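You operate a simulated robot arm through the tools that you are given. There is no shell and no other tool. Be economical: measure what you need, move in short steps, check, and stop when the job is done.

The job below is to be done with a simulated two-armed robot. You get a single attempt, and the scene is never put back.

TASK
Pick up the jar labelled "shell" from the top of the wall bench with one hand, pass it to the other hand and put it on the far end of the roller table. Set down upright: jar.

It is judged by the outcome, as a careful person would: the job done as asked, and still so three seconds after it is handed in. It fails if anything else is knocked over, pushed out of place, dropped, spilled or broken.

THE ROBOT
Two 7-joint arms with two-finger parallel grippers on one trunk, on a base that drives. Base frame: it is fixed to the floor where the robot stands at the start and does not move with it; the origin is under the middle of the robot, x ahead of it, y to its left, z up; the surface under the hand at the start is at about z = 860. Lengths are in mm, angles in degrees, forces in N, time in s.
The left shoulder is at the start at [70, 130, 1187], the right one opposite. With the tool pointing down near the work surface each hand reaches from about 200 to 520 mm from the robot's upright axis, wherever it stands, measured 20 degrees to its own side. Places, roughly: far end of the roller table [-1400, 500, 800]. Payload 1.57 kg a hand.
The TCP of each hand is the grasp point between the finger pads, 30 mm short of the fingertips. In the tool frame z runs along the fingers and y along their closing line. The gripper opens to 80 mm. The fingers are 17 mm wide and 12 mm thick; the gripper's body (40 by 82 mm) begins 80 mm behind the TCP.
Orientation is that of the tool frame in the base frame, as [roll, pitch, yaw] about the fixed x, y, z axes, in that order (R = Rz(yaw) Ry(pitch) Rx(roll)). With the fingers straight down and closing along the base's y, the tool's x points along the base's -x, its y along +y and its z along -z.

THE INTERFACE
- The arms move only by the tool nudge_tool. It takes "left_deltas", "right_deltas" or both (then of equal length, played together; a hand with none holds still); each is one flat list of numbers, 7 for each row, row after row: the opening in per cent of the stroke, from 0 (shut) to 100 (fully open), then the shift along the tool's x, y, z in units of 50 mm (1.0 is 50 mm), then the turn, a rotation vector about the tool's x, y, z in units of 8 degrees (1.0 is 8 degrees). In form: [hand, x, y, z, rx, ry, rz, hand, x, y, z, rx, ry, rz, ...]. A call has 1 to 20 rows; each row shifts and turns the commanded pose from where the row before left it, along the tool's axes as they then stand. A call with a number of a shift or a turn outside -1 to 1 is refused whole. Each row takes 0.2 s and may step no farther than 50 mm and 8.6 degrees from the row before; otherwise, or with a gripper value out of range, the whole call is refused. A pose out of reach is approached as far as the arm can. The call stops where the force on the tool passes 40 N (or 10 N more than at its start, if that is more) or the arm is blocked; 0.2 s more then pass. The fingers move at their own pace (about 108 mm/s each) and stop on an object; they squeeze with about 34 N. The grip force told is the motor's: it shows also when the fingers shut on nothing. Time passes only in rows, and 0.2 s behind the last, so rows that do not move let the fingers close. It gives the time, the measured TCP pose, the force on the tool (base axes), the opening and the grip force at its end, in the units of the frame above (readings bear some noise), with the torque about the TCP (base axes, N m) and any sound that the robot's microphone picked up.
- Cameras (640 x 400 px; columns grow to the right, rows downward): "scene" is now at [114.1, 39.1, 1392.3]; the picture's right is [0.53, -0.85, -0.00], its down [-0.67, -0.42, -0.61] and it looks along [0.52, 0.33, -0.79] (base axes); focal length 259 px, centre (320, 200). "left" rides on the left gripper at [72, 7, -122] in its tool frame; the picture's right is [-0.09, 1.00, 0.00], its down [-0.84, -0.08, -0.54] and it looks along [-0.54, -0.05, 0.84] (tool axes); focal length 238 px, centre (320, 200). "right" rides on the right gripper at [72, -7, -122] in its tool frame; the picture's right is [0.09, 1.00, 0.00], its down [-0.84, 0.08, -0.54] and it looks along [-0.54, 0.05, 0.84] (tool axes); focal length 238 px, centre (320, 200).
- capture(camera): a new picture of that camera. The clock stands still meanwhile.
- slide_trunk(by): slides the trunk up (or, below 0, down) by that many mm; the arms and the scene camera ride with it, the base frame stays. It gives what a move gives, with no picture.
- roll_base(legs): drives the robot by 1 to 6 legs, each [ahead, left, turn to the left] in mm, mm and degrees, along the robot's own axes; the way and the turn of a leg run together, so that a leg with both is an arc; at most 1500 mm and 180 degrees a leg. The arms and the cameras ride along, it lands a little off, and it stops where it bumps. It gives what a move gives.
- aim_head(pan, tilt): turns the head with the scene camera to pan (to the left, within 86 degrees either way) and tilt (down, from -29 to 69), counted from straight ahead of the robot. It gives what a move gives.
- locate(camera, pixels): for up to 12 pixels [column, row] of the newest picture of that camera ("zoom" is the newest enlarged one), the place [x, y, z] in the base frame of the surface seen there, good to about 2 mm. The clock stands still meanwhile.
- close_up(camera, box): a new picture of the part [left, top, right, bottom] of that camera's present view, enlarged. The clock stands still meanwhile.
- hand_in(): hands the job in; it is judged then, once.

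Go step by step. Measure first, check grasps and placings, and put right what went wrong. The budget is 80 turns and 78 pictures, counting those below and the enlarged ones. Unless the task says otherwise, let go and move clear before handing in, and close with one line.

The tools are called as name(argument=value, ...) on one line, values as JSON. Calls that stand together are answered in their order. nudge_tool: Moves the arms, as the interface text tells. Its arguments: {"type":"object","properties":{"left_deltas":{"type":"array","items":{"type":"number"}},"right_deltas":{"type":"array","items":{"type":"number"}}},"required":[]} The other tools are called the same way: slide_trunk (by) slides the trunk up or down; roll_base (legs) drives the base; aim_head (pan, tilt) turns the head that bears the scene camera; capture (camera) takes a picture; locate (camera, pixels) gives the place of the surface under pixels of a picture; close_up (camera, box) takes an enlarged picture of a part of a camera's view; hand_in () hands the job in.

At the start:

```text
clock: 0.0
left_ee_pos: [282.3, 333.1, 1131.9]
left_orientation: [-179.9, 0.1, -179.9]
left_wrist_force: [0.0, 0.2, -0.6]
left_wrist_torque: [0.03, 0.02, -0.02]
left_opening: 80.1
left_finger_force: 0.0
right_ee_pos: [225.2, 27.3, 1142.0]
right_orientation: [180.0, 0.0, -179.9]
right_wrist_force: [-0.9, 0.2, 0.3]
right_wrist_torque: [0.01, -0.01, 0.0]
right_opening: 79.9
right_finger_force: 0.1
trunk travel left (down, up): [-825.0, 115.0]
robot x, y, heading: [-2.4, 0.6, 0.0]
head pan, tilt: [32.2, 52.2]
```

scene: 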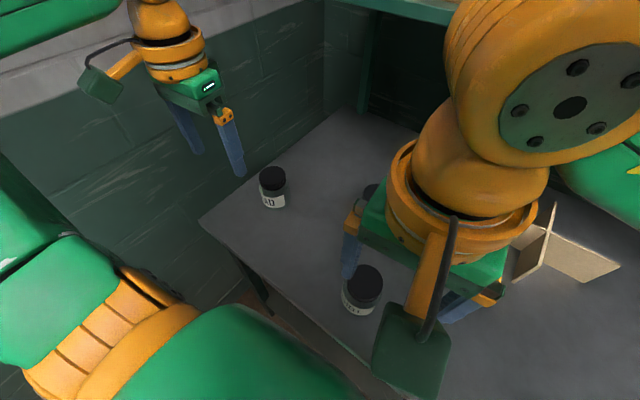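
right: 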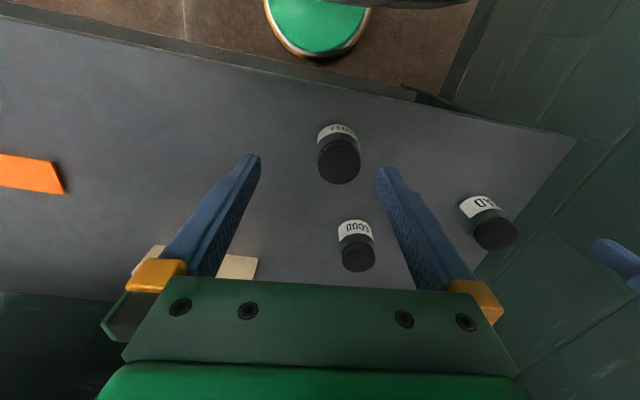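
left: 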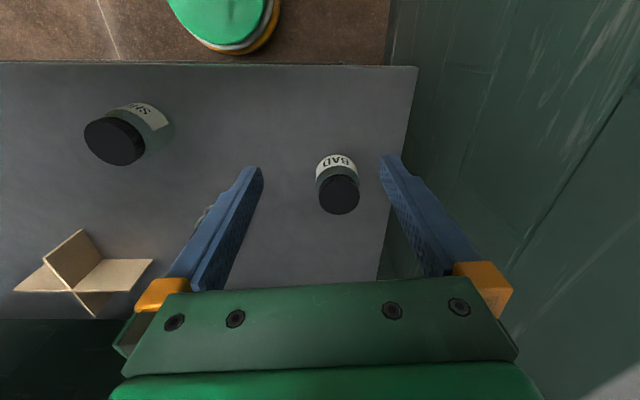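

The right view shows three jars near (340,150), (357,245) and (488,220). I'll enlarge them to read the labels and measure them.

close_up(camera="right", box=[290, 100, 530, 280])

close_up(camera="left", box=[60, 80, 220, 180])

locate(camera="right", pixels=[[340, 160], [338, 130], [358, 258], [355, 228], [494, 234], [480, 204], [300, 110], [560, 140], [235, 265], [30, 170]])

```text
2.22 times, centred on (410, 190) of right
```

zoom: 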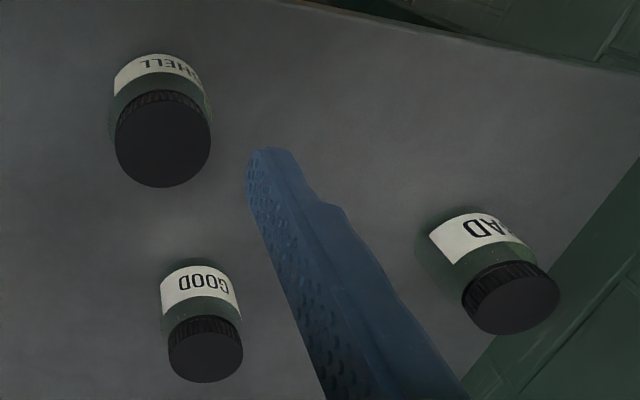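

```text
4.00 times, centred on (140, 130) of left
```

zoom: 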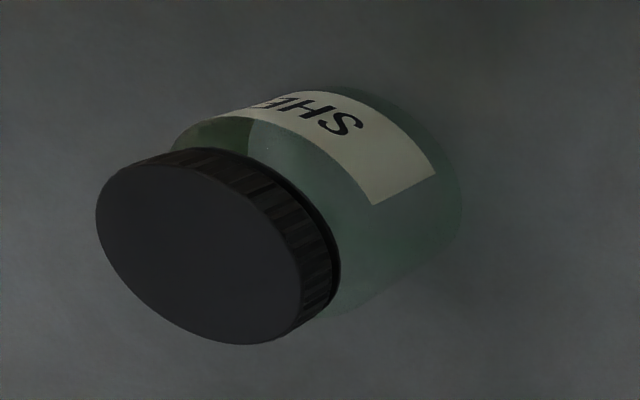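

```text
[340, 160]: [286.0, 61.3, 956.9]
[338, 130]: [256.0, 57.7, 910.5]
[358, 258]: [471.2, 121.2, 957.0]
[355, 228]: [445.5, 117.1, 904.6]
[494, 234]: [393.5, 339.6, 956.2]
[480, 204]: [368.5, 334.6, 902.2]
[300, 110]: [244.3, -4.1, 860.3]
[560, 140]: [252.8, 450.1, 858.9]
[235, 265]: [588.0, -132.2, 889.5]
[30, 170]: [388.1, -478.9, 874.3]
```

The jar at (340,155) in the right view is SHELL, with its lid top at z≈957. I'll measure the lid edges from the right view, and look at the roller table.

locate(camera="right", pixels=[[321, 160], [357, 160], [340, 142], [340, 180], [318, 143], [360, 150], [340, 182], [330, 178], [350, 178]])

locate(camera="zoom", pixels=[[102, 220], [295, 290], [160, 165], [240, 335], [200, 250], [165, 150], [440, 160], [450, 220]])

aim_head(pan=86, tilt=20)

capture(camera="scene")

```text
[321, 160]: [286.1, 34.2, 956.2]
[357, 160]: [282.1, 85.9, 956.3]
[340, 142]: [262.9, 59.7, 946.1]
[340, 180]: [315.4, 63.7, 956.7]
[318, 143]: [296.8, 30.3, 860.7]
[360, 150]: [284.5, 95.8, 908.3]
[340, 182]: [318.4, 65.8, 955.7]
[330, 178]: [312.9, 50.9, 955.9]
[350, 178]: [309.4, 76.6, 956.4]
```

```text
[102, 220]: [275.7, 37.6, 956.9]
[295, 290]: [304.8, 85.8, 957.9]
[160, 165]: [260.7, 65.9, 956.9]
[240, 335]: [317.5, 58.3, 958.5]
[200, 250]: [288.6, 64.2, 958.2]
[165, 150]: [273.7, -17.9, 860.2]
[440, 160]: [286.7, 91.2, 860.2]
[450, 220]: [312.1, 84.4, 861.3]
```

```text
clock: 1.2
left_ee_pos: [282.1, 332.8, 1131.3]
left_orientation: [180.0, 0.1, -179.9]
left_wrist_force: [-1.1, 1.1, -0.3]
left_wrist_torque: [0.0, 0.03, -0.02]
left_opening: 80.2
left_finger_force: 0.1
right_ee_pos: [227.1, 26.8, 1141.8]
right_orientation: [-180.0, -0.1, 180.0]
right_wrist_force: [1.2, 0.0, 0.3]
right_wrist_torque: [0.04, 0.02, 0.01]
right_opening: 80.0
right_finger_force: 0.0
trunk travel left (down, up): [-825.0, 115.0]
robot x, y, heading: [1.9, 0.8, -0.0]
head pan, tilt: [85.9, 20.0]
```

```text
72 pictures are left
```

scene: 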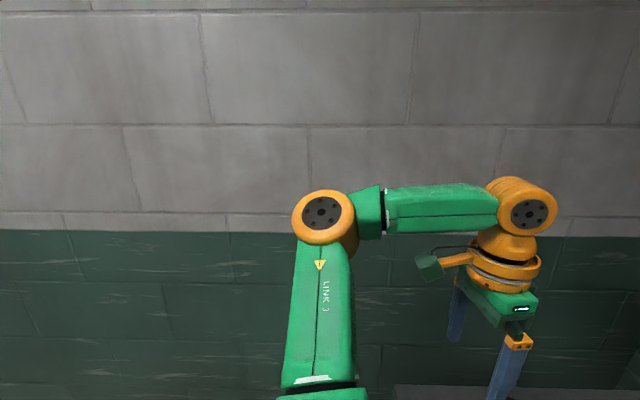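

SHELL's lid is centred near (288,61), about 57 mm across, with its top at 957. My plan is for the right hand to grip it low with the fingers tilted forward, and for the left hand to take it from above. First I'll check the bench edge and what is around the robot.

locate(camera="right", pixels=[[200, 50], [200, 62], [330, 82], [330, 90], [320, 20], [460, 40], [330, 65], [100, 30]])

aim_head(pan=-86, tilt=25)

capture(camera="scene")

aim_head(pan=0, tilt=55)

capture(camera="scene")

```text
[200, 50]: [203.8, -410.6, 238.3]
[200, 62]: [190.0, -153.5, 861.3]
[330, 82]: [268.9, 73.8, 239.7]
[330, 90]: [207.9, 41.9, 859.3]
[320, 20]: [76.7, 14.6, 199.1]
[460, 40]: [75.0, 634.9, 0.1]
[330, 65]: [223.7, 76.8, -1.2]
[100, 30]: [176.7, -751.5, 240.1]
```

```text
clock: 3.8
left_ee_pos: [281.3, 334.5, 1131.6]
left_orientation: [180.0, 0.1, -179.8]
left_wrist_force: [0.9, -0.1, -0.2]
left_wrist_torque: [0.03, 0.01, 0.03]
left_opening: 79.8
left_finger_force: 0.0
right_ee_pos: [226.4, 26.4, 1142.0]
right_orientation: [180.0, 0.0, 180.0]
right_wrist_force: [0.6, -0.5, 0.3]
right_wrist_torque: [0.0, 0.01, -0.01]
right_opening: 80.0
right_finger_force: 0.1
trunk travel left (down, up): [-825.0, 115.0]
robot x, y, heading: [3.9, -3.4, 0.1]
head pan, tilt: [-85.9, 25.0]
```

```text
71 pictures are left
```

scene: 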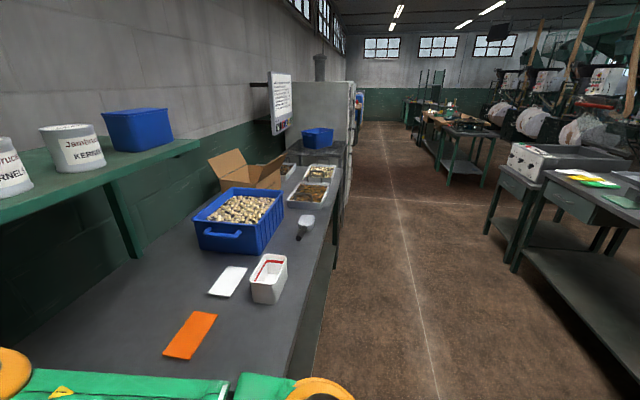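

```text
clock: 5.4
left_ee_pos: [280.8, 334.4, 1131.4]
left_orientation: [-180.0, 0.2, -179.8]
left_wrist_force: [0.2, 0.1, 0.6]
left_wrist_torque: [0.01, -0.03, 0.0]
left_opening: 80.2
left_finger_force: 0.0
right_ee_pos: [226.0, 26.0, 1142.6]
right_orientation: [-180.0, -0.1, -180.0]
right_wrist_force: [0.0, -0.1, -0.2]
right_wrist_torque: [0.04, 0.01, -0.03]
right_opening: 80.0
right_finger_force: 0.1
trunk travel left (down, up): [-825.0, 115.0]
robot x, y, heading: [-3.8, -0.1, 0.0]
head pan, tilt: [0.0, 55.0]
```

```text
70 pictures are left
```

scene: 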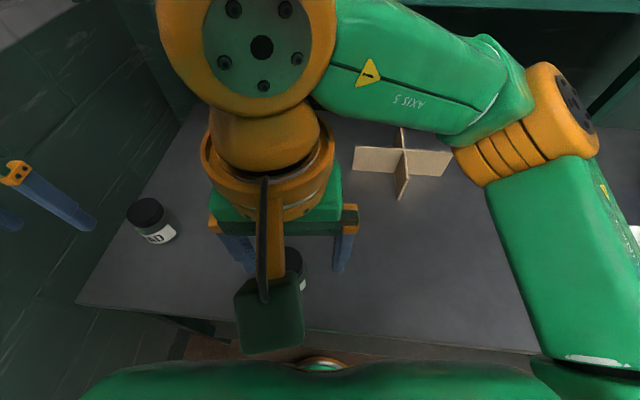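

The bench edge runs at x≈200 and the aisle behind the robot is clear. I'll back up 250 mm and then tilt the right hand forward by 64°.

roll_base(legs=[[-250, 0, 0]])

nudge_tool(right_deltas=[100, 0, 0, 0, 0, -1, 0, 100, 0, 0, 0, 0, -1, 0, 100, 0, 0, 0, 0, -1, 0, 100, 0, 0, 0, 0, -1, 0, 100, 0, 0, 0, 0, -1, 0, 100, 0, 0, 0, 0, -1, 0, 100, 0, 0, 0, 0, -1, 0, 100, 0, 0, 0, 0, -1, 0])

capture(camera="right")

capture(camera="scene")

```text
clock: 7.2
left_ee_pos: [35.7, 332.5, 1131.0]
left_orientation: [180.0, -0.1, -179.9]
left_wrist_force: [0.2, -0.6, 0.1]
left_wrist_torque: [0.02, 0.02, -0.01]
left_opening: 80.2
left_finger_force: 0.1
right_ee_pos: [-20.5, 27.4, 1141.7]
right_orientation: [-180.0, -0.1, 180.0]
right_wrist_force: [0.2, 0.4, -0.3]
right_wrist_torque: [-0.02, 0.04, 0.02]
right_opening: 80.0
right_finger_force: 0.1
trunk travel left (down, up): [-825.0, 115.0]
robot x, y, heading: [-249.6, 1.8, -0.1]
head pan, tilt: [0.0, 55.0]
```

```text
clock: 7.9
left_ee_pos: [31.6, 333.9, 1131.1]
left_orientation: [180.0, 0.0, -179.9]
left_wrist_force: [0.5, 0.0, -0.2]
left_wrist_torque: [0.05, -0.03, 0.03]
left_opening: 79.8
left_finger_force: 0.0
right_ee_pos: [-20.8, 26.1, 1145.3]
right_orientation: [179.5, 16.3, 179.0]
right_wrist_force: [18.6, -4.7, 22.1]
right_wrist_torque: [0.41, 4.4, 0.41]
right_opening: 80.0
right_finger_force: 0.0
trunk travel left (down, up): [-825.0, 115.0]
robot x, y, heading: [-250.3, -0.2, -0.2]
head pan, tilt: [0.0, 55.0]
stopped in row 3 (right hand): the force on the tool passed its limit at 160 N (the readings are from after the stop); the commanded pose is now the measured one
```

```text
69 pictures are left
```

right: 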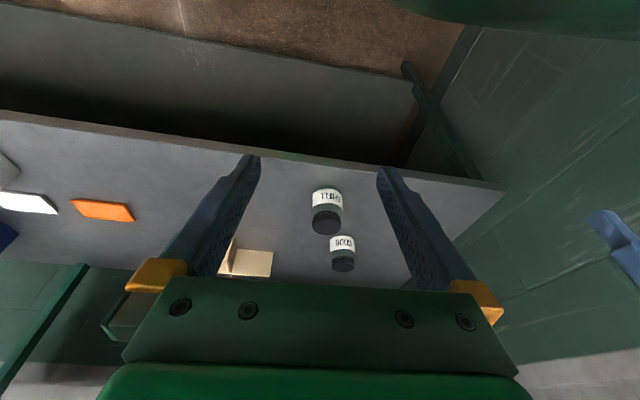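

```text
68 pictures are left
```

scene: 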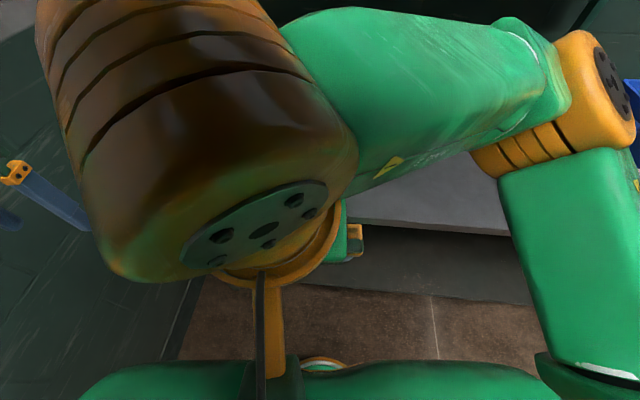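

The tilting hand's camera bumped the robot's own trunk, so I'll move the hand forward first and then keep tilting.

nudge_tool(right_deltas=[100, -1, 0, 0, 0, 0, 0, 100, -1, 0, 0, 0, 0, 0, 100, -1, 0, 0, 0, 0, 0, 100, 0, 0, 0, 0, -1, 0, 100, 0, 0, 0, 0, -1, 0, 100, 0, 0, 0, 0, -1, 0, 100, 0, 0, 0, 0, -1, 0, 100, 0, 0, 0, 0, -1, 0, 100, 0, 0, 0, 0, -1, 0])

capture(camera="right")

capture(camera="scene")

```text
clock: 9.9
left_ee_pos: [32.3, 334.0, 1130.6]
left_orientation: [-180.0, 0.1, -179.9]
left_wrist_force: [-0.1, 0.1, 0.1]
left_wrist_torque: [0.01, 0.0, 0.03]
left_opening: 80.1
left_finger_force: 0.0
right_ee_pos: [122.3, 24.9, 1187.2]
right_orientation: [178.9, 64.4, 178.4]
right_wrist_force: [0.4, -0.5, -0.3]
right_wrist_torque: [-0.02, 0.0, 0.01]
right_opening: 80.0
right_finger_force: 0.0
trunk travel left (down, up): [-825.0, 115.0]
robot x, y, heading: [-249.9, 3.1, -0.3]
head pan, tilt: [0.0, 55.0]
```

```text
67 pictures are left
```

right: 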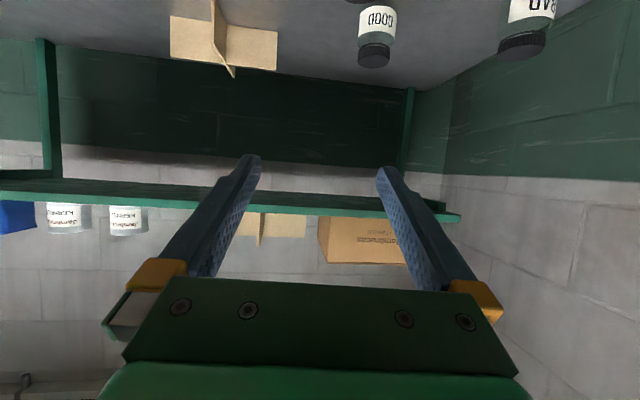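

```text
66 pictures are left
```

scene: 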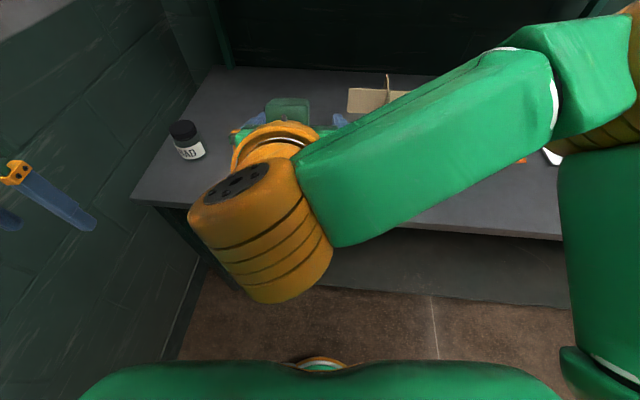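

The hand is tilted 64° and clear of everything. I'll lower it to a pre-grasp point 100 mm back from the jar.

nudge_tool(right_deltas=[100, 0.613, 0.12, 0.547, 0, 0, 0, 100, 0.613, 0.12, 0.547, 0, 0, 0, 100, 0.613, 0.12, 0.547, 0, 0, 0, 100, 0.613, 0.12, 0.547, 0, 0, 0, 100, 0.613, 0.12, 0.547, 0, 0, 0, 100, 0.613, 0.12, 0.547, 0, 0, 0, 100, 0, 0, 0, 0, 0, 0])

capture(camera="right")

capture(camera="scene")

capture(camera="left")

```text
clock: 11.5
left_ee_pos: [31.8, 333.8, 1131.7]
left_orientation: [-180.0, 0.1, -180.0]
left_wrist_force: [-0.5, 0.1, 0.3]
left_wrist_torque: [-0.01, -0.01, 0.03]
left_opening: 80.2
left_finger_force: 0.0
right_ee_pos: [193.1, 60.1, 948.8]
right_orientation: [179.0, 64.1, 178.4]
right_wrist_force: [0.5, 0.2, -0.6]
right_wrist_torque: [0.01, -0.02, -0.01]
right_opening: 80.1
right_finger_force: 0.0
trunk travel left (down, up): [-825.0, 115.0]
robot x, y, heading: [-249.2, 2.3, -0.0]
head pan, tilt: [0.0, 55.0]
```

```text
65 pictures are left
```

right: 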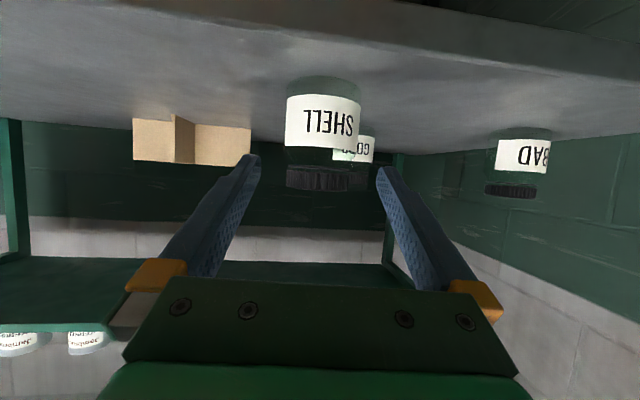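

```text
64 pictures are left
```

scene: 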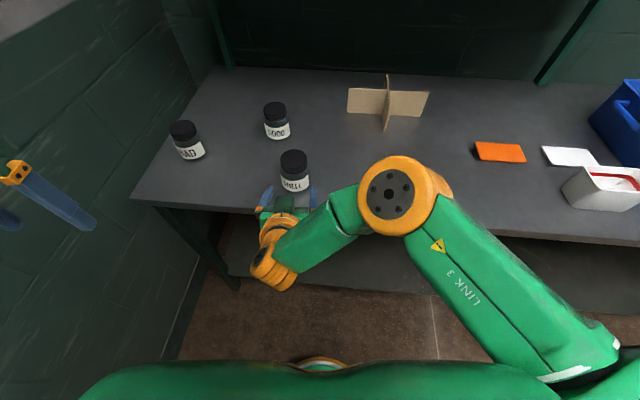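

```text
63 pictures are left
```

left: 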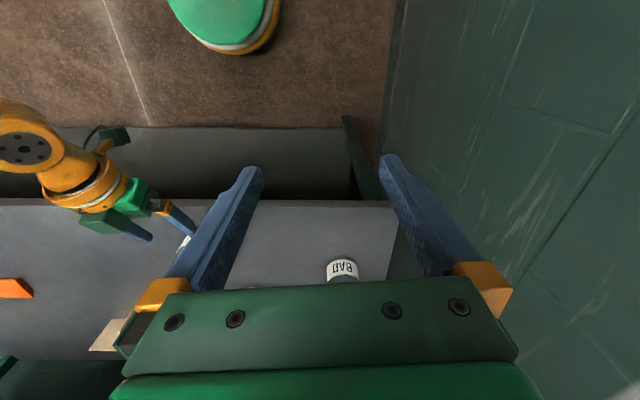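

The right camera now faces the SHELL jar squarely, with its label at columns 286–360. I'll measure its sides for centring.

locate(camera="right", pixels=[[289, 122], [323, 122], [357, 122], [288, 178], [320, 180], [365, 180], [323, 96], [323, 146]])

close_up(camera="scene", box=[240, 130, 360, 205])

locate(camera="zoom", pixels=[[290, 120], [225, 150], [358, 150], [290, 300], [240, 300], [350, 300]])

```text
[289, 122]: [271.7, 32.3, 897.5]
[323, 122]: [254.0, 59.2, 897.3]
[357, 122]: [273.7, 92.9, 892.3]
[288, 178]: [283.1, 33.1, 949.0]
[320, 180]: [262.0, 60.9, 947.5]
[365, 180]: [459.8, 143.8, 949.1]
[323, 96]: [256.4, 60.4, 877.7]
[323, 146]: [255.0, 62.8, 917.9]
```

```text
5.33 times, centred on (300, 168) of scene
```

zoom: 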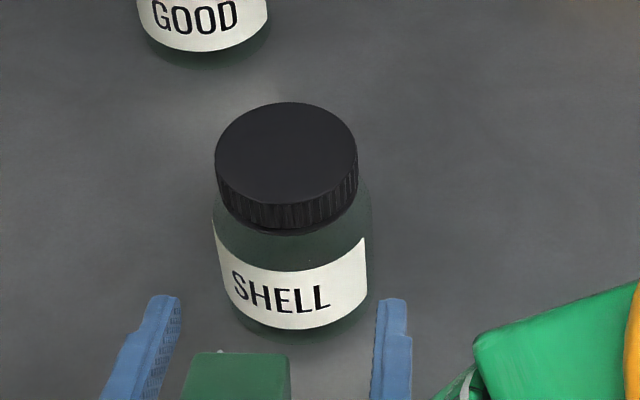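

```text
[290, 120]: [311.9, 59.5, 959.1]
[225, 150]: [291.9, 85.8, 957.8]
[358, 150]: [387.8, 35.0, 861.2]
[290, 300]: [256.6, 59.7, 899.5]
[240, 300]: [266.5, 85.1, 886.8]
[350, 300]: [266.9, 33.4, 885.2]
```

The jar's front surface is at x≈255 and its centre near (288.5, 61.5), about 68 mm across. The fingers are aligned within 2 mm, so I'll advance 100 mm along the tool axis.

nudge_tool(right_deltas=[100, 0, 0.02, 0.4, 0, 0, 0, 100, 0, 0.02, 0.4, 0, 0, 0, 100, 0, 0, 0.4, 0, 0, 0, 100, 0, 0, 0.4, 0, 0, 0, 100, 0, 0, 0.4, 0, 0, 0, 100, 0, 0, 0, 0, 0, 0])

close_up(camera="scene", box=[240, 130, 360, 205])

capture(camera="right")

```text
clock: 12.9
left_ee_pos: [32.8, 333.0, 1131.4]
left_orientation: [-179.9, 0.1, -179.9]
left_wrist_force: [-1.0, 0.2, 0.7]
left_wrist_torque: [-0.01, 0.02, -0.02]
left_opening: 80.1
left_finger_force: 0.0
right_ee_pos: [283.2, 61.4, 906.1]
right_orientation: [179.0, 64.2, 178.4]
right_wrist_force: [0.5, -0.5, -0.1]
right_wrist_torque: [-0.03, 0.01, -0.01]
right_opening: 80.0
right_finger_force: 0.0
trunk travel left (down, up): [-825.0, 115.0]
robot x, y, heading: [-250.9, -0.6, 0.2]
head pan, tilt: [0.0, 55.0]
```

```text
5.33 times, centred on (300, 168) of scene
```

zoom: 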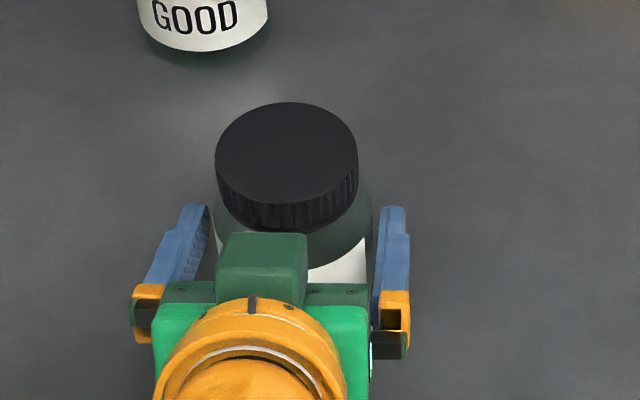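

```text
60 pictures are left
```

right: 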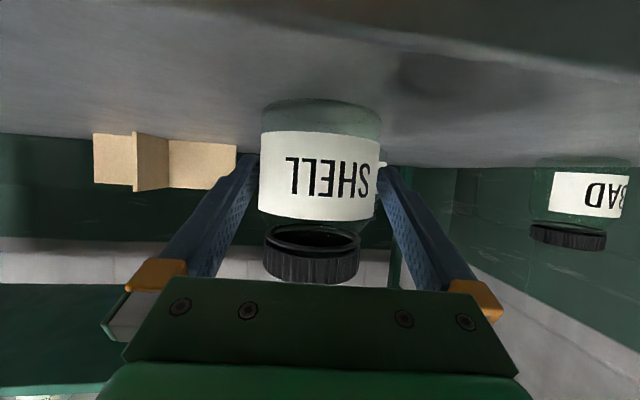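

The jar sits between the fingers. I'll close the gripper and let it settle.

nudge_tool(right_deltas=[0, 0, 0, 0, 0, 0, 0, 0, 0, 0, 0, 0, 0, 0, 0, 0, 0, 0, 0, 0, 0, 0, 0, 0, 0, 0, 0, 0])

locate(camera="zoom", pixels=[[225, 250], [300, 250], [262, 240], [262, 290], [220, 300], [305, 290]])

```text
clock: 13.9
left_ee_pos: [33.3, 333.8, 1131.6]
left_orientation: [179.9, 0.0, -179.9]
left_wrist_force: [-0.4, -0.1, 0.3]
left_wrist_torque: [0.0, 0.01, -0.02]
left_opening: 80.1
left_finger_force: 0.1
right_ee_pos: [282.1, 61.7, 907.4]
right_orientation: [178.8, 64.1, 178.3]
right_wrist_force: [-0.5, -0.3, -0.5]
right_wrist_torque: [-0.01, -0.06, -0.03]
right_opening: 69.7
right_finger_force: 34.0
trunk travel left (down, up): [-825.0, 115.0]
robot x, y, heading: [-248.1, 3.3, 0.0]
head pan, tilt: [0.0, 55.0]
```

```text
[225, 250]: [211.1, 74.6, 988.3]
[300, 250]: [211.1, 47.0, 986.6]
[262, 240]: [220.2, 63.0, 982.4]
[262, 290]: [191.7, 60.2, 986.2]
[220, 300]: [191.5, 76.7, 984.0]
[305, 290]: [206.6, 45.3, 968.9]
```

The grip holds (opening 69.7, 34 N). I'll lift 100 mm and pull back 120 mm, then check.

nudge_tool(right_deltas=[0, -0.36, 0, -0.175, 0, 0, 0, 0, -0.36, 0, -0.175, 0, 0, 0, 0, -0.36, 0, -0.175, 0, 0, 0, 0, -0.36, 0, -0.175, 0, 0, 0, 0, -0.36, 0, -0.175, 0, 0, 0, 0, 0.175, 0, -0.36, 0, 0, 0, 0, 0.175, 0, -0.36, 0, 0, 0, 0, 0.175, 0, -0.36, 0, 0, 0, 0, 0.175, 0, -0.36, 0, 0, 0, 0, 0.175, 0, -0.36, 0, 0, 0, 0, 0.175, 0, -0.36, 0, 0, 0, 0, 0, 0, 0, 0, 0, 0])

capture(camera="right")

capture(camera="scene")

```text
clock: 16.5
left_ee_pos: [33.3, 331.9, 1130.9]
left_orientation: [-180.0, 0.0, -179.9]
left_wrist_force: [-0.4, -0.5, -0.2]
left_wrist_torque: [-0.02, 0.02, -0.02]
left_opening: 80.0
left_finger_force: 0.0
right_ee_pos: [161.6, 63.4, 1006.2]
right_orientation: [178.9, 64.2, 178.3]
right_wrist_force: [-0.6, 0.1, -1.6]
right_wrist_torque: [-0.01, -0.01, 0.03]
right_opening: 69.6
right_finger_force: 34.0
trunk travel left (down, up): [-825.0, 115.0]
robot x, y, heading: [-247.4, -1.0, -0.1]
head pan, tilt: [0.0, 55.0]
```

```text
59 pictures are left
```

right: 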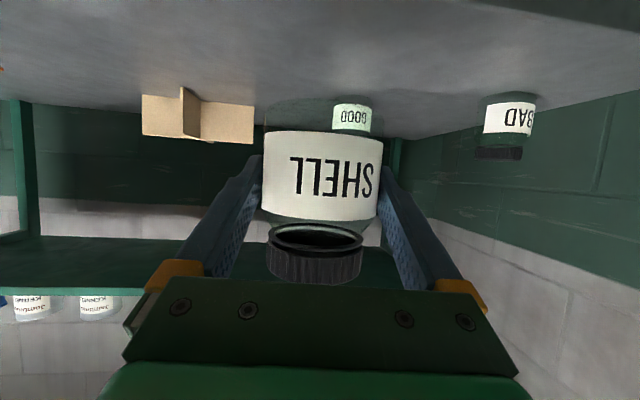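

```text
58 pictures are left
```

scene: 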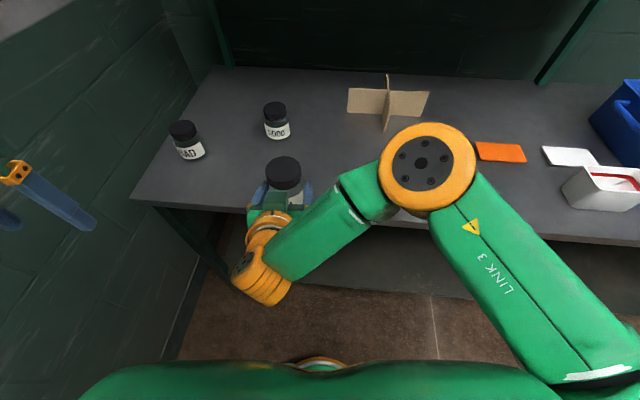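

The jar is lifted and held upright. I'll back the base up another 150 mm for room and turn the left hand 90° so its fingers close along x with its camera to the outside.

roll_base(legs=[[-150, 0, 0]])

nudge_tool(left_deltas=[100, 0, 0, 0, 0, 0, 1, 100, 0, 0, 0, 0, 0, 1, 100, 0, 0, 0, 0, 0, 1, 100, 0, 0, 0, 0, 0, 1, 100, 0, 0, 0, 0, 0, 1, 100, 0, 0, 0, 0, 0, 1, 100, 0, 0, 0, 0, 0, 1, 100, 0, 0, 0, 0, 0, 1, 100, 0, 0, 0, 0, 0, 1, 100, 0, 0, 0, 0, 0, 1, 100, 0, 0, 0, 0, 0, 1, 100, 0, 0, 0, 0, 0, 0.25, 100, 0, 0, 0, 0, 0, 0])

capture(camera="scene")

capture(camera="left")

```text
clock: 17.9
left_ee_pos: [-112.8, 333.4, 1128.4]
left_orientation: [179.9, -0.1, -179.9]
left_wrist_force: [0.0, -0.1, -0.4]
left_wrist_torque: [0.0, 0.04, -0.03]
left_opening: 79.9
left_finger_force: 0.1
right_ee_pos: [13.9, 62.9, 1004.5]
right_orientation: [179.0, 64.0, 178.4]
right_wrist_force: [0.0, 0.3, -1.1]
right_wrist_torque: [-0.01, 0.04, 0.05]
right_opening: 69.4
right_finger_force: 33.8
trunk travel left (down, up): [-825.0, 115.0]
robot x, y, heading: [-396.1, -0.7, -0.0]
head pan, tilt: [0.0, 55.0]
```

```text
clock: 20.7
left_ee_pos: [-116.2, 334.2, 1130.9]
left_orientation: [-180.0, 0.0, 90.1]
left_wrist_force: [0.2, -0.4, 0.1]
left_wrist_torque: [0.03, -0.01, -0.04]
left_opening: 80.0
left_finger_force: 0.1
right_ee_pos: [11.8, 63.3, 1005.8]
right_orientation: [178.8, 64.1, 178.3]
right_wrist_force: [-0.1, -0.1, -2.2]
right_wrist_torque: [0.01, -0.01, 0.0]
right_opening: 69.4
right_finger_force: 34.7
trunk travel left (down, up): [-825.0, 115.0]
robot x, y, heading: [-398.2, 0.4, -0.2]
head pan, tilt: [0.0, 55.0]
```

```text
57 pictures are left
```

scene: 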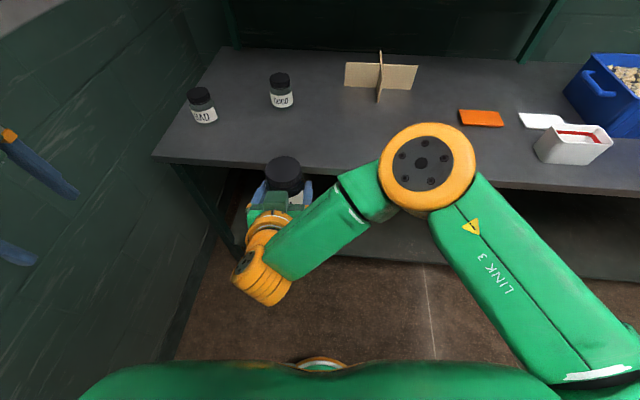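

```text
56 pictures are left
```

left: 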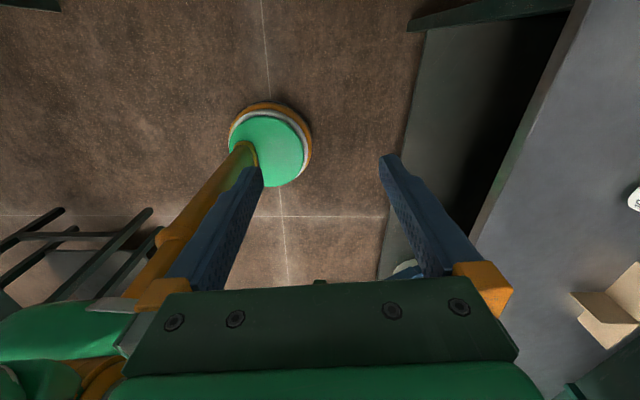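

The left hand has turned (yaw 90) and is clear. I'll measure the held jar's lid in the scene view.

close_up(camera="scene", box=[240, 140, 336, 200])

locate(camera="scene", pixels=[[285, 160], [285, 167], [268, 167], [300, 167], [285, 176], [270, 197], [270, 208], [275, 175]])

```text
6.67 times, centred on (288, 170) of scene
```

zoom: 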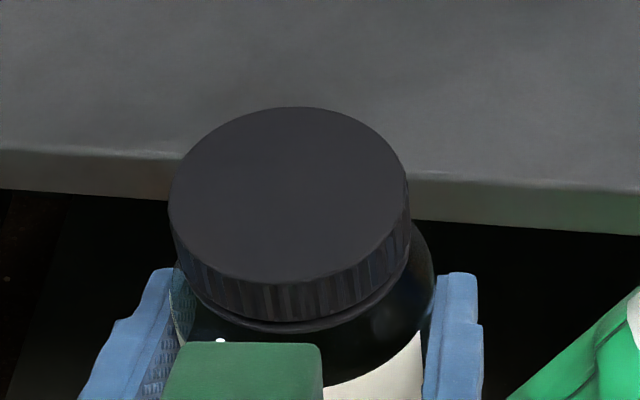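

```text
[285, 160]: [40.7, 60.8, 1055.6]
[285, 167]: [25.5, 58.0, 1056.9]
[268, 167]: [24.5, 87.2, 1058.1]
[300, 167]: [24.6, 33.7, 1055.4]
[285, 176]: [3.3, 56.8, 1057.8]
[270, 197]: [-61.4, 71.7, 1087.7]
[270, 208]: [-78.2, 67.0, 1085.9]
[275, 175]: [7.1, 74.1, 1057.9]
```

I'll pin down the lid centre from the enlarged view.

locate(camera="zoom", pixels=[[174, 195], [402, 195], [300, 112], [275, 278], [288, 195], [240, 360]])

```text
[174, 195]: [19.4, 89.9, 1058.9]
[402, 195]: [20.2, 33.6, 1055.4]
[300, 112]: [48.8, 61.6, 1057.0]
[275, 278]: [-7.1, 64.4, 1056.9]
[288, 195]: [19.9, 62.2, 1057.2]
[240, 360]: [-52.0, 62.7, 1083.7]
```

The lid centre is at (20.5, 62) with its top at 1057. I'll move the left hand over it in two stages, at a height that clears everything.

nudge_tool(left_deltas=[100, -0.777, 0.39, 0, 0, 0, 0, 100, -0.777, 0.39, 0, 0, 0, 0, 100, -0.777, 0.39, 0, 0, 0, 0, 100, -0.777, 0.39, 0, 0, 0, 0, 100, 0, 0, 0, 0, 0, 0])

capture(camera="scene")

capture(camera="left")

```text
clock: 21.9
left_ee_pos: [-38.3, 178.1, 1132.3]
left_orientation: [-179.9, -0.1, 90.1]
left_wrist_force: [0.2, -0.2, 0.1]
left_wrist_torque: [-0.01, 0.04, -0.01]
left_opening: 79.9
left_finger_force: 0.1
right_ee_pos: [11.7, 64.5, 1007.0]
right_orientation: [179.0, 64.2, 178.3]
right_wrist_force: [1.9, 0.2, -1.1]
right_wrist_torque: [-0.02, 0.03, -0.01]
right_opening: 69.8
right_finger_force: 34.1
trunk travel left (down, up): [-825.0, 115.0]
robot x, y, heading: [-399.8, -0.9, 0.2]
head pan, tilt: [0.0, 55.0]
```

```text
54 pictures are left
```

scene: 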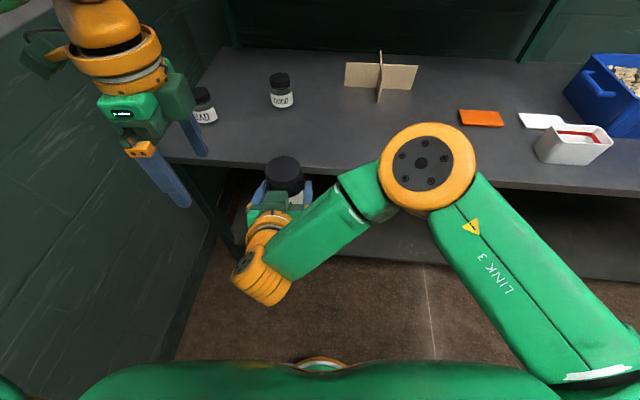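

```text
53 pictures are left
```

left: 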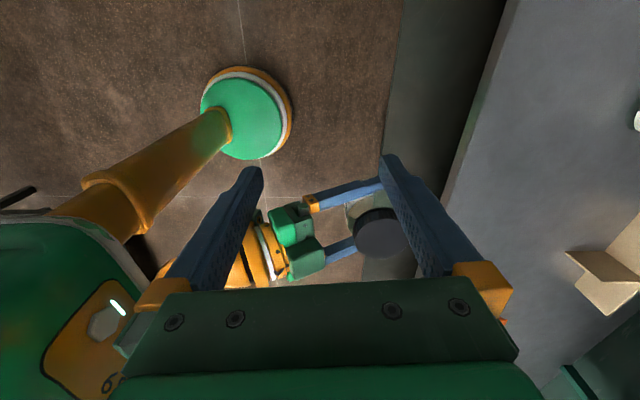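

Still clear. Before moving over the jar I'll check how near the right arm's upper joint is at pixel (385–475,165).

locate(camera="scene", pixels=[[390, 150], [383, 175], [365, 185], [420, 165], [345, 190], [130, 60], [150, 100], [420, 130]])

```text
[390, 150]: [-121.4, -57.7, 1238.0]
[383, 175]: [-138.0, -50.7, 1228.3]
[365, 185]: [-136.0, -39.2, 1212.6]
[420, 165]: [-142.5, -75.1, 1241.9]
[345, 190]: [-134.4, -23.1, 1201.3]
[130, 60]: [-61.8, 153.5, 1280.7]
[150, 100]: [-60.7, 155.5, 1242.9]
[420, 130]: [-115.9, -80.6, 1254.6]
```

There is well over 100 mm of clearance, so I'll finish moving over the jar.

nudge_tool(left_deltas=[100, -0.773, 0.392, 0, 0, 0, 0, 100, -0.773, 0.392, 0, 0, 0, 0, 100, -0.773, 0.392, 0, 0, 0, 0, 100, 0, 0, 0, 0, 0, 0])

capture(camera="left")

capture(camera="scene")

```text
clock: 22.9
left_ee_pos: [-16.5, 145.4, 1123.0]
left_orientation: [-180.0, 0.0, 90.2]
left_wrist_force: [0.4, -0.7, -1.2]
left_wrist_torque: [0.0, 0.02, -0.03]
left_opening: 79.8
left_finger_force: 0.0
left hand out of reach, approached as far as the arm can: row 1, 2, 3
right_ee_pos: [12.0, 62.3, 1007.0]
right_orientation: [178.8, 64.2, 178.3]
right_wrist_force: [0.4, -0.5, -1.5]
right_wrist_torque: [0.0, -0.01, -0.01]
right_opening: 69.5
right_finger_force: 33.8
trunk travel left (down, up): [-825.0, 115.0]
robot x, y, heading: [-401.1, 1.4, 0.1]
head pan, tilt: [0.0, 55.0]
```

```text
52 pictures are left
```

left: 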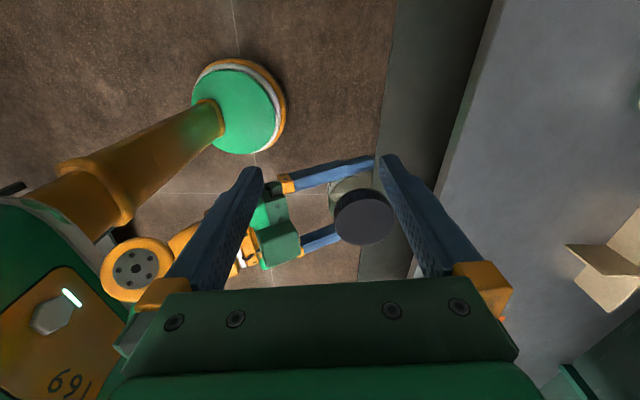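

```text
51 pictures are left
```

scene: 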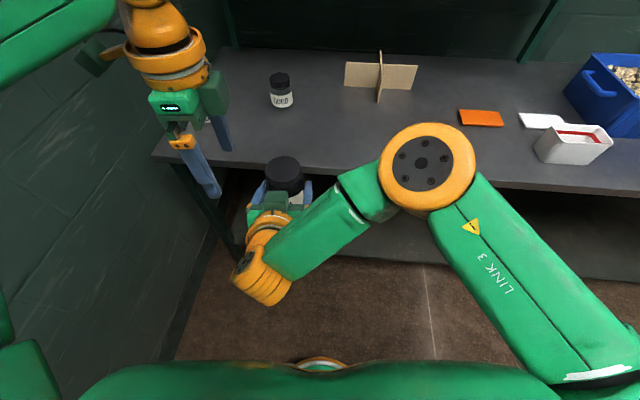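

The left arm can't reach the jar this high. I'll bring the right hand down 120 mm, back 60 mm and left 40 mm into shared reach, in free space off the bench.

nudge_tool(right_deltas=[0, 0.536, 0.16, -0.006, 0, 0, 0, 0, 0.536, 0.16, -0.006, 0, 0, 0, 0, 0.536, 0.16, -0.006, 0, 0, 0, 0, 0.536, 0.16, -0.006, 0, 0, 0, 0, 0.536, 0.16, -0.006, 0, 0, 0, 0, 0, 0, 0, 0, 0, 0])

capture(camera="scene")

```text
clock: 24.3
left_ee_pos: [-16.0, 145.1, 1124.1]
left_orientation: [179.9, 0.1, 90.2]
left_wrist_force: [0.2, -0.1, -0.2]
left_wrist_torque: [0.04, 0.0, 0.02]
left_opening: 79.8
left_finger_force: 0.1
right_ee_pos: [-38.5, 78.8, 897.7]
right_orientation: [178.9, 64.1, 178.2]
right_wrist_force: [0.7, 0.8, -2.0]
right_wrist_torque: [0.03, -0.02, -0.03]
right_opening: 69.6
right_finger_force: 33.9
right hand out of reach, approached as far as the arm can: row 4, 5
trunk travel left (down, up): [-825.0, 115.0]
robot x, y, heading: [-402.4, -2.1, -0.3]
head pan, tilt: [0.0, 55.0]
```

```text
50 pictures are left
```

scene: 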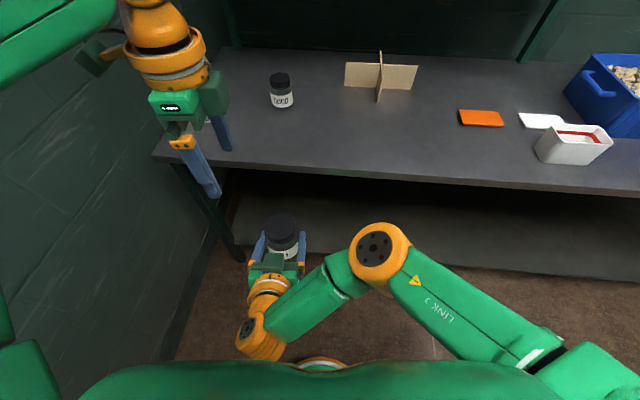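

The right hand now has the jar near (-31,78) with its top at about 948. I'll lower the left hand and bring it over, staying above the lid.

nudge_tool(left_deltas=[100, 0, 0, 0.7, 0, 0, 0, 100, 0, 0, 0.7, 0, 0, 0, 100, 0, 0, 0.68, 0, 0, 0, 100, -0.67, -0.15, 0, 0, 0, 0, 100, -0.67, -0.15, 0, 0, 0, 0, 100, 0, 0, 0, 0, 0, 0])

capture(camera="left")

capture(camera="scene")

```text
clock: 25.7
left_ee_pos: [-49.9, 108.0, 1022.8]
left_orientation: [180.0, 0.1, 90.1]
left_wrist_force: [-0.2, -0.1, -0.1]
left_wrist_torque: [-0.02, -0.07, -0.02]
left_opening: 80.2
left_finger_force: 0.1
left hand out of reach, approached as far as the arm can: row 4, 5
right_ee_pos: [-38.7, 79.2, 896.8]
right_orientation: [179.0, 64.2, 178.3]
right_wrist_force: [-0.6, 0.6, -1.7]
right_wrist_torque: [-0.03, 0.04, -0.01]
right_opening: 69.5
right_finger_force: 34.4
trunk travel left (down, up): [-825.0, 115.0]
robot x, y, heading: [-398.7, 2.1, -0.1]
head pan, tilt: [0.0, 55.0]
```

```text
49 pictures are left
```

left: 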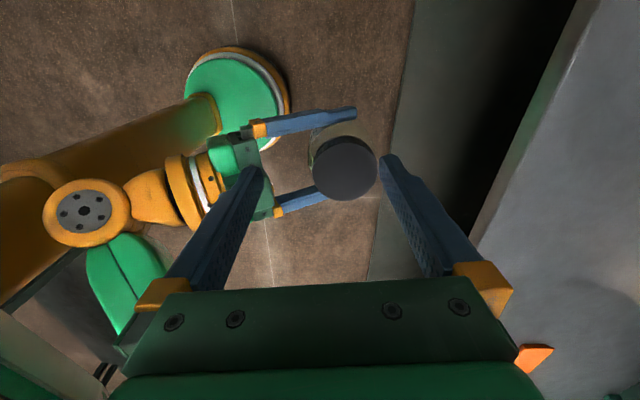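

```text
48 pictures are left
```

scene: 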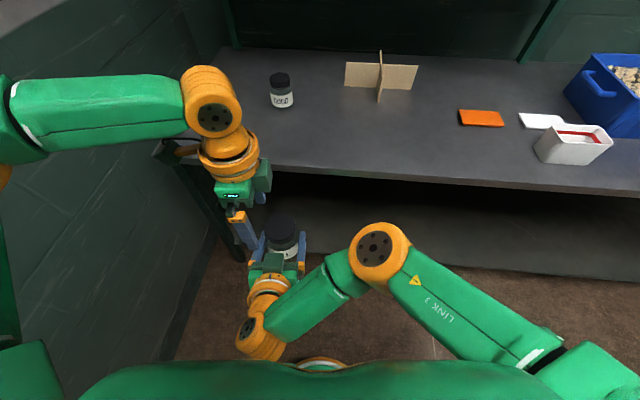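

The left wrist's configuration blocks it about 30 mm short of the jar. I'll split the angle: turn the right hand, with the jar, 48° left about the vertical, and turn the left hand back by the same amount.

nudge_tool(left_deltas=[100, 0, 0, -0.8, 0, 0, 0, 100, 0, 0, 0, 0, 0, -1, 100, 0, 0, 0, 0, 0, -1, 100, 0, 0, 0, 0, 0, -1, 100, 0, 0, 0, 0, 0, -1, 100, 0, 0, 0, 0, 0, -1, 100, 0, 0, 0, 0, 0, -1, 100, 0, 0, 0, 0, 0, 0], right_deltas=[0, 0, 0, 0, 0, 0, 0, 0, 0, 0, 0, -0.9, 0, -0.436, 0, 0, 0, 0, -0.9, 0, -0.436, 0, 0, 0, 0, -0.9, 0, -0.436, 0, 0, 0, 0, -0.9, 0, -0.436, 0, 0, 0, 0, -0.9, 0, -0.436, 0, 0, 0, 0, -0.9, 0, -0.436, 0, 0, 0, 0, 0, 0, 0])

capture(camera="scene")

capture(camera="left")

```text
clock: 27.5
left_ee_pos: [-49.8, 107.0, 1062.3]
left_orientation: [179.9, 0.0, 138.3]
left_wrist_force: [0.3, 0.2, -0.8]
left_wrist_torque: [0.01, 0.0, -0.02]
left_opening: 80.0
left_finger_force: 0.1
right_ee_pos: [-22.3, 73.2, 936.2]
right_orientation: [-179.8, 63.2, -154.3]
right_wrist_force: [0.3, 0.5, -1.5]
right_wrist_torque: [-0.02, -0.03, 0.01]
right_opening: 69.5
right_finger_force: 33.9
right hand out of reach, approached as far as the arm can: row 4, 5, 6, 7
trunk travel left (down, up): [-825.0, 115.0]
robot x, y, heading: [-395.1, -1.5, -0.1]
head pan, tilt: [0.0, 55.0]
```

```text
47 pictures are left
```

scene: 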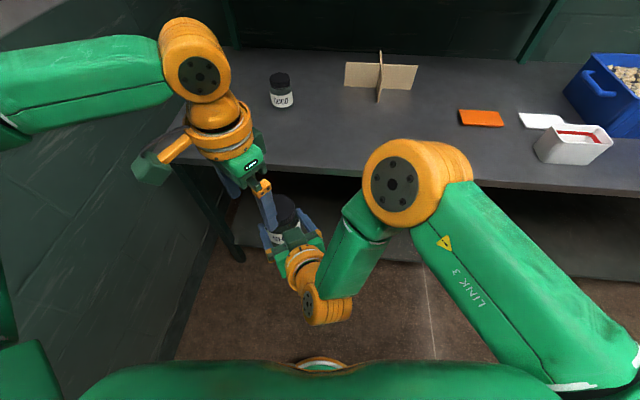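

```text
46 pictures are left
```

left: 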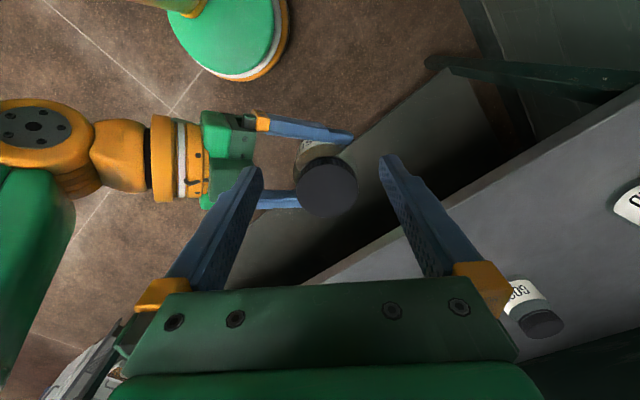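

The jar is now level with its lid near left-view pixel (327,187), and the two hands' finger lines are 68° apart, which is enough. I'll measure the lid.

close_up(camera="left", box=[247, 127, 407, 227])

locate(camera="left", pixels=[[327, 187], [300, 187], [354, 187], [327, 161], [327, 214], [212, 135], [230, 120], [225, 150]])

```text
4.00 times, centred on (327, 177) of left
```

zoom: 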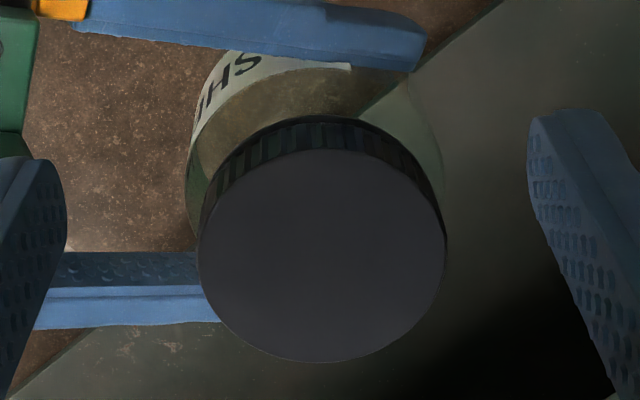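

```text
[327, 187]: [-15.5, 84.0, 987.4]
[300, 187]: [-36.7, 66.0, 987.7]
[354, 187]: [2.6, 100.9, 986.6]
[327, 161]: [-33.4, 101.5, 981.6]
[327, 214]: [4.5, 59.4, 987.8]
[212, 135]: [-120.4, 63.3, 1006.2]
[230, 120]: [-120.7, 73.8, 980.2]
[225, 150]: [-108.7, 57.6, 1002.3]
```

The lid centre is at about (-13.5, 80.2) with its top at 987. I'll shift the left hand 45 mm over it at the present height.

nudge_tool(left_deltas=[100, -0.451, 0.043, 0, 0, 0, 0, 100, -0.451, 0.043, 0, 0, 0, 0, 100, 0, 0, 0, 0, 0, 0])

capture(camera="left")

```text
clock: 28.3
left_ee_pos: [-37.8, 113.5, 1060.7]
left_orientation: [180.0, 0.1, 138.1]
left_wrist_force: [0.3, 0.1, -0.5]
left_wrist_torque: [-0.02, 0.02, 0.0]
left_opening: 79.7
left_finger_force: 0.1
left hand out of reach, approached as far as the arm can: row 1, 2
right_ee_pos: [-21.4, 72.6, 935.8]
right_orientation: [-179.7, 63.2, -154.3]
right_wrist_force: [-0.7, 0.1, -1.5]
right_wrist_torque: [0.01, 0.02, -0.01]
right_opening: 69.4
right_finger_force: 33.7
trunk travel left (down, up): [-825.0, 115.0]
robot x, y, heading: [-399.0, 1.4, -0.2]
head pan, tilt: [0.0, 55.0]
```

```text
44 pictures are left
```

left: 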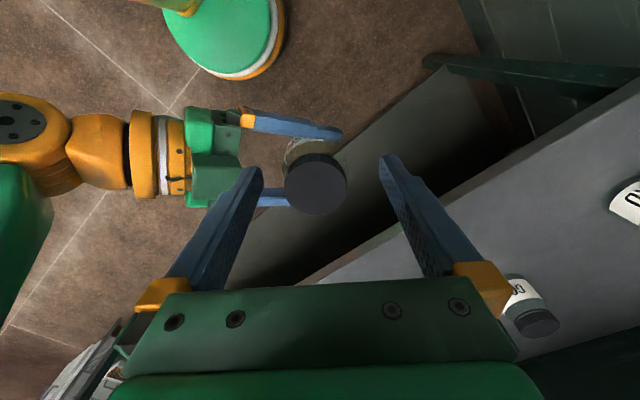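

The left elbow is fully folded here, so handing over farther out, where both arms are more extended, should work. I'll send both hands about 110–130 mm forward.

nudge_tool(left_deltas=[100, 0, 0, -0.7, 0, 0, 0, 100, -0.672, 0.6, 0, 0, 0, 0, 100, -0.672, 0.6, 0, 0, 0, 0, 100, -0.672, 0.6, 0, 0, 0, 0, 100, 0, 0, 0, 0, 0, 0, 100, 0, 0, 0, 0, 0, 0], right_deltas=[0, 0, 0, 0, 0, 0, 0, 0, -0.319, -0.097, 0.478, 0, 0, 0, 0, -0.319, -0.097, 0.478, 0, 0, 0, 0, -0.319, -0.097, 0.478, 0, 0, 0, 0, -0.319, -0.097, 0.478, 0, 0, 0, 0, 0, 0, 0, 0, 0, 0])

capture(camera="left")

capture(camera="scene")

```text
clock: 29.7
left_ee_pos: [21.8, 174.9, 1080.6]
left_orientation: [180.0, 0.1, 138.1]
left_wrist_force: [-0.8, -0.6, -0.1]
left_wrist_torque: [0.02, 0.02, 0.04]
left_opening: 79.7
left_finger_force: 0.1
left hand out of reach, approached as far as the arm can: row 1, 2, 3, 4
right_ee_pos: [89.4, 103.2, 950.7]
right_orientation: [-179.7, 63.2, -154.4]
right_wrist_force: [-0.4, 0.1, -2.0]
right_wrist_torque: [-0.02, 0.04, 0.02]
right_opening: 69.3
right_finger_force: 34.0
trunk travel left (down, up): [-825.0, 115.0]
robot x, y, heading: [-402.3, -0.5, -0.2]
head pan, tilt: [0.0, 55.0]
```

```text
43 pictures are left
```

left: 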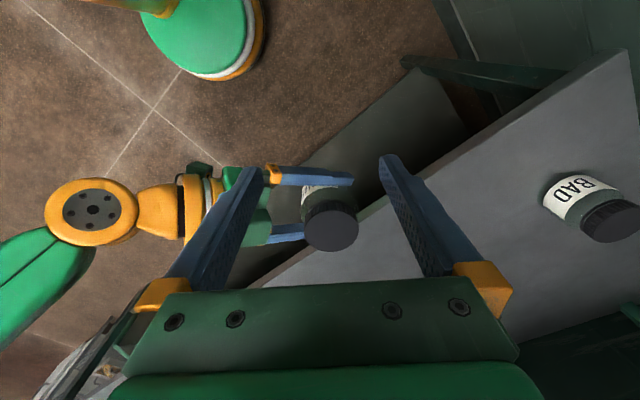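

```text
42 pictures are left
```

scene: 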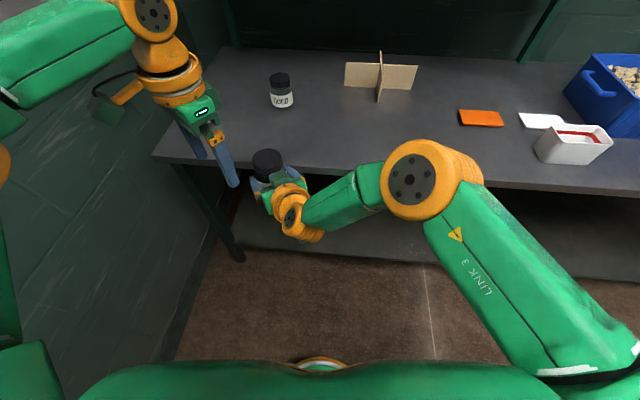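

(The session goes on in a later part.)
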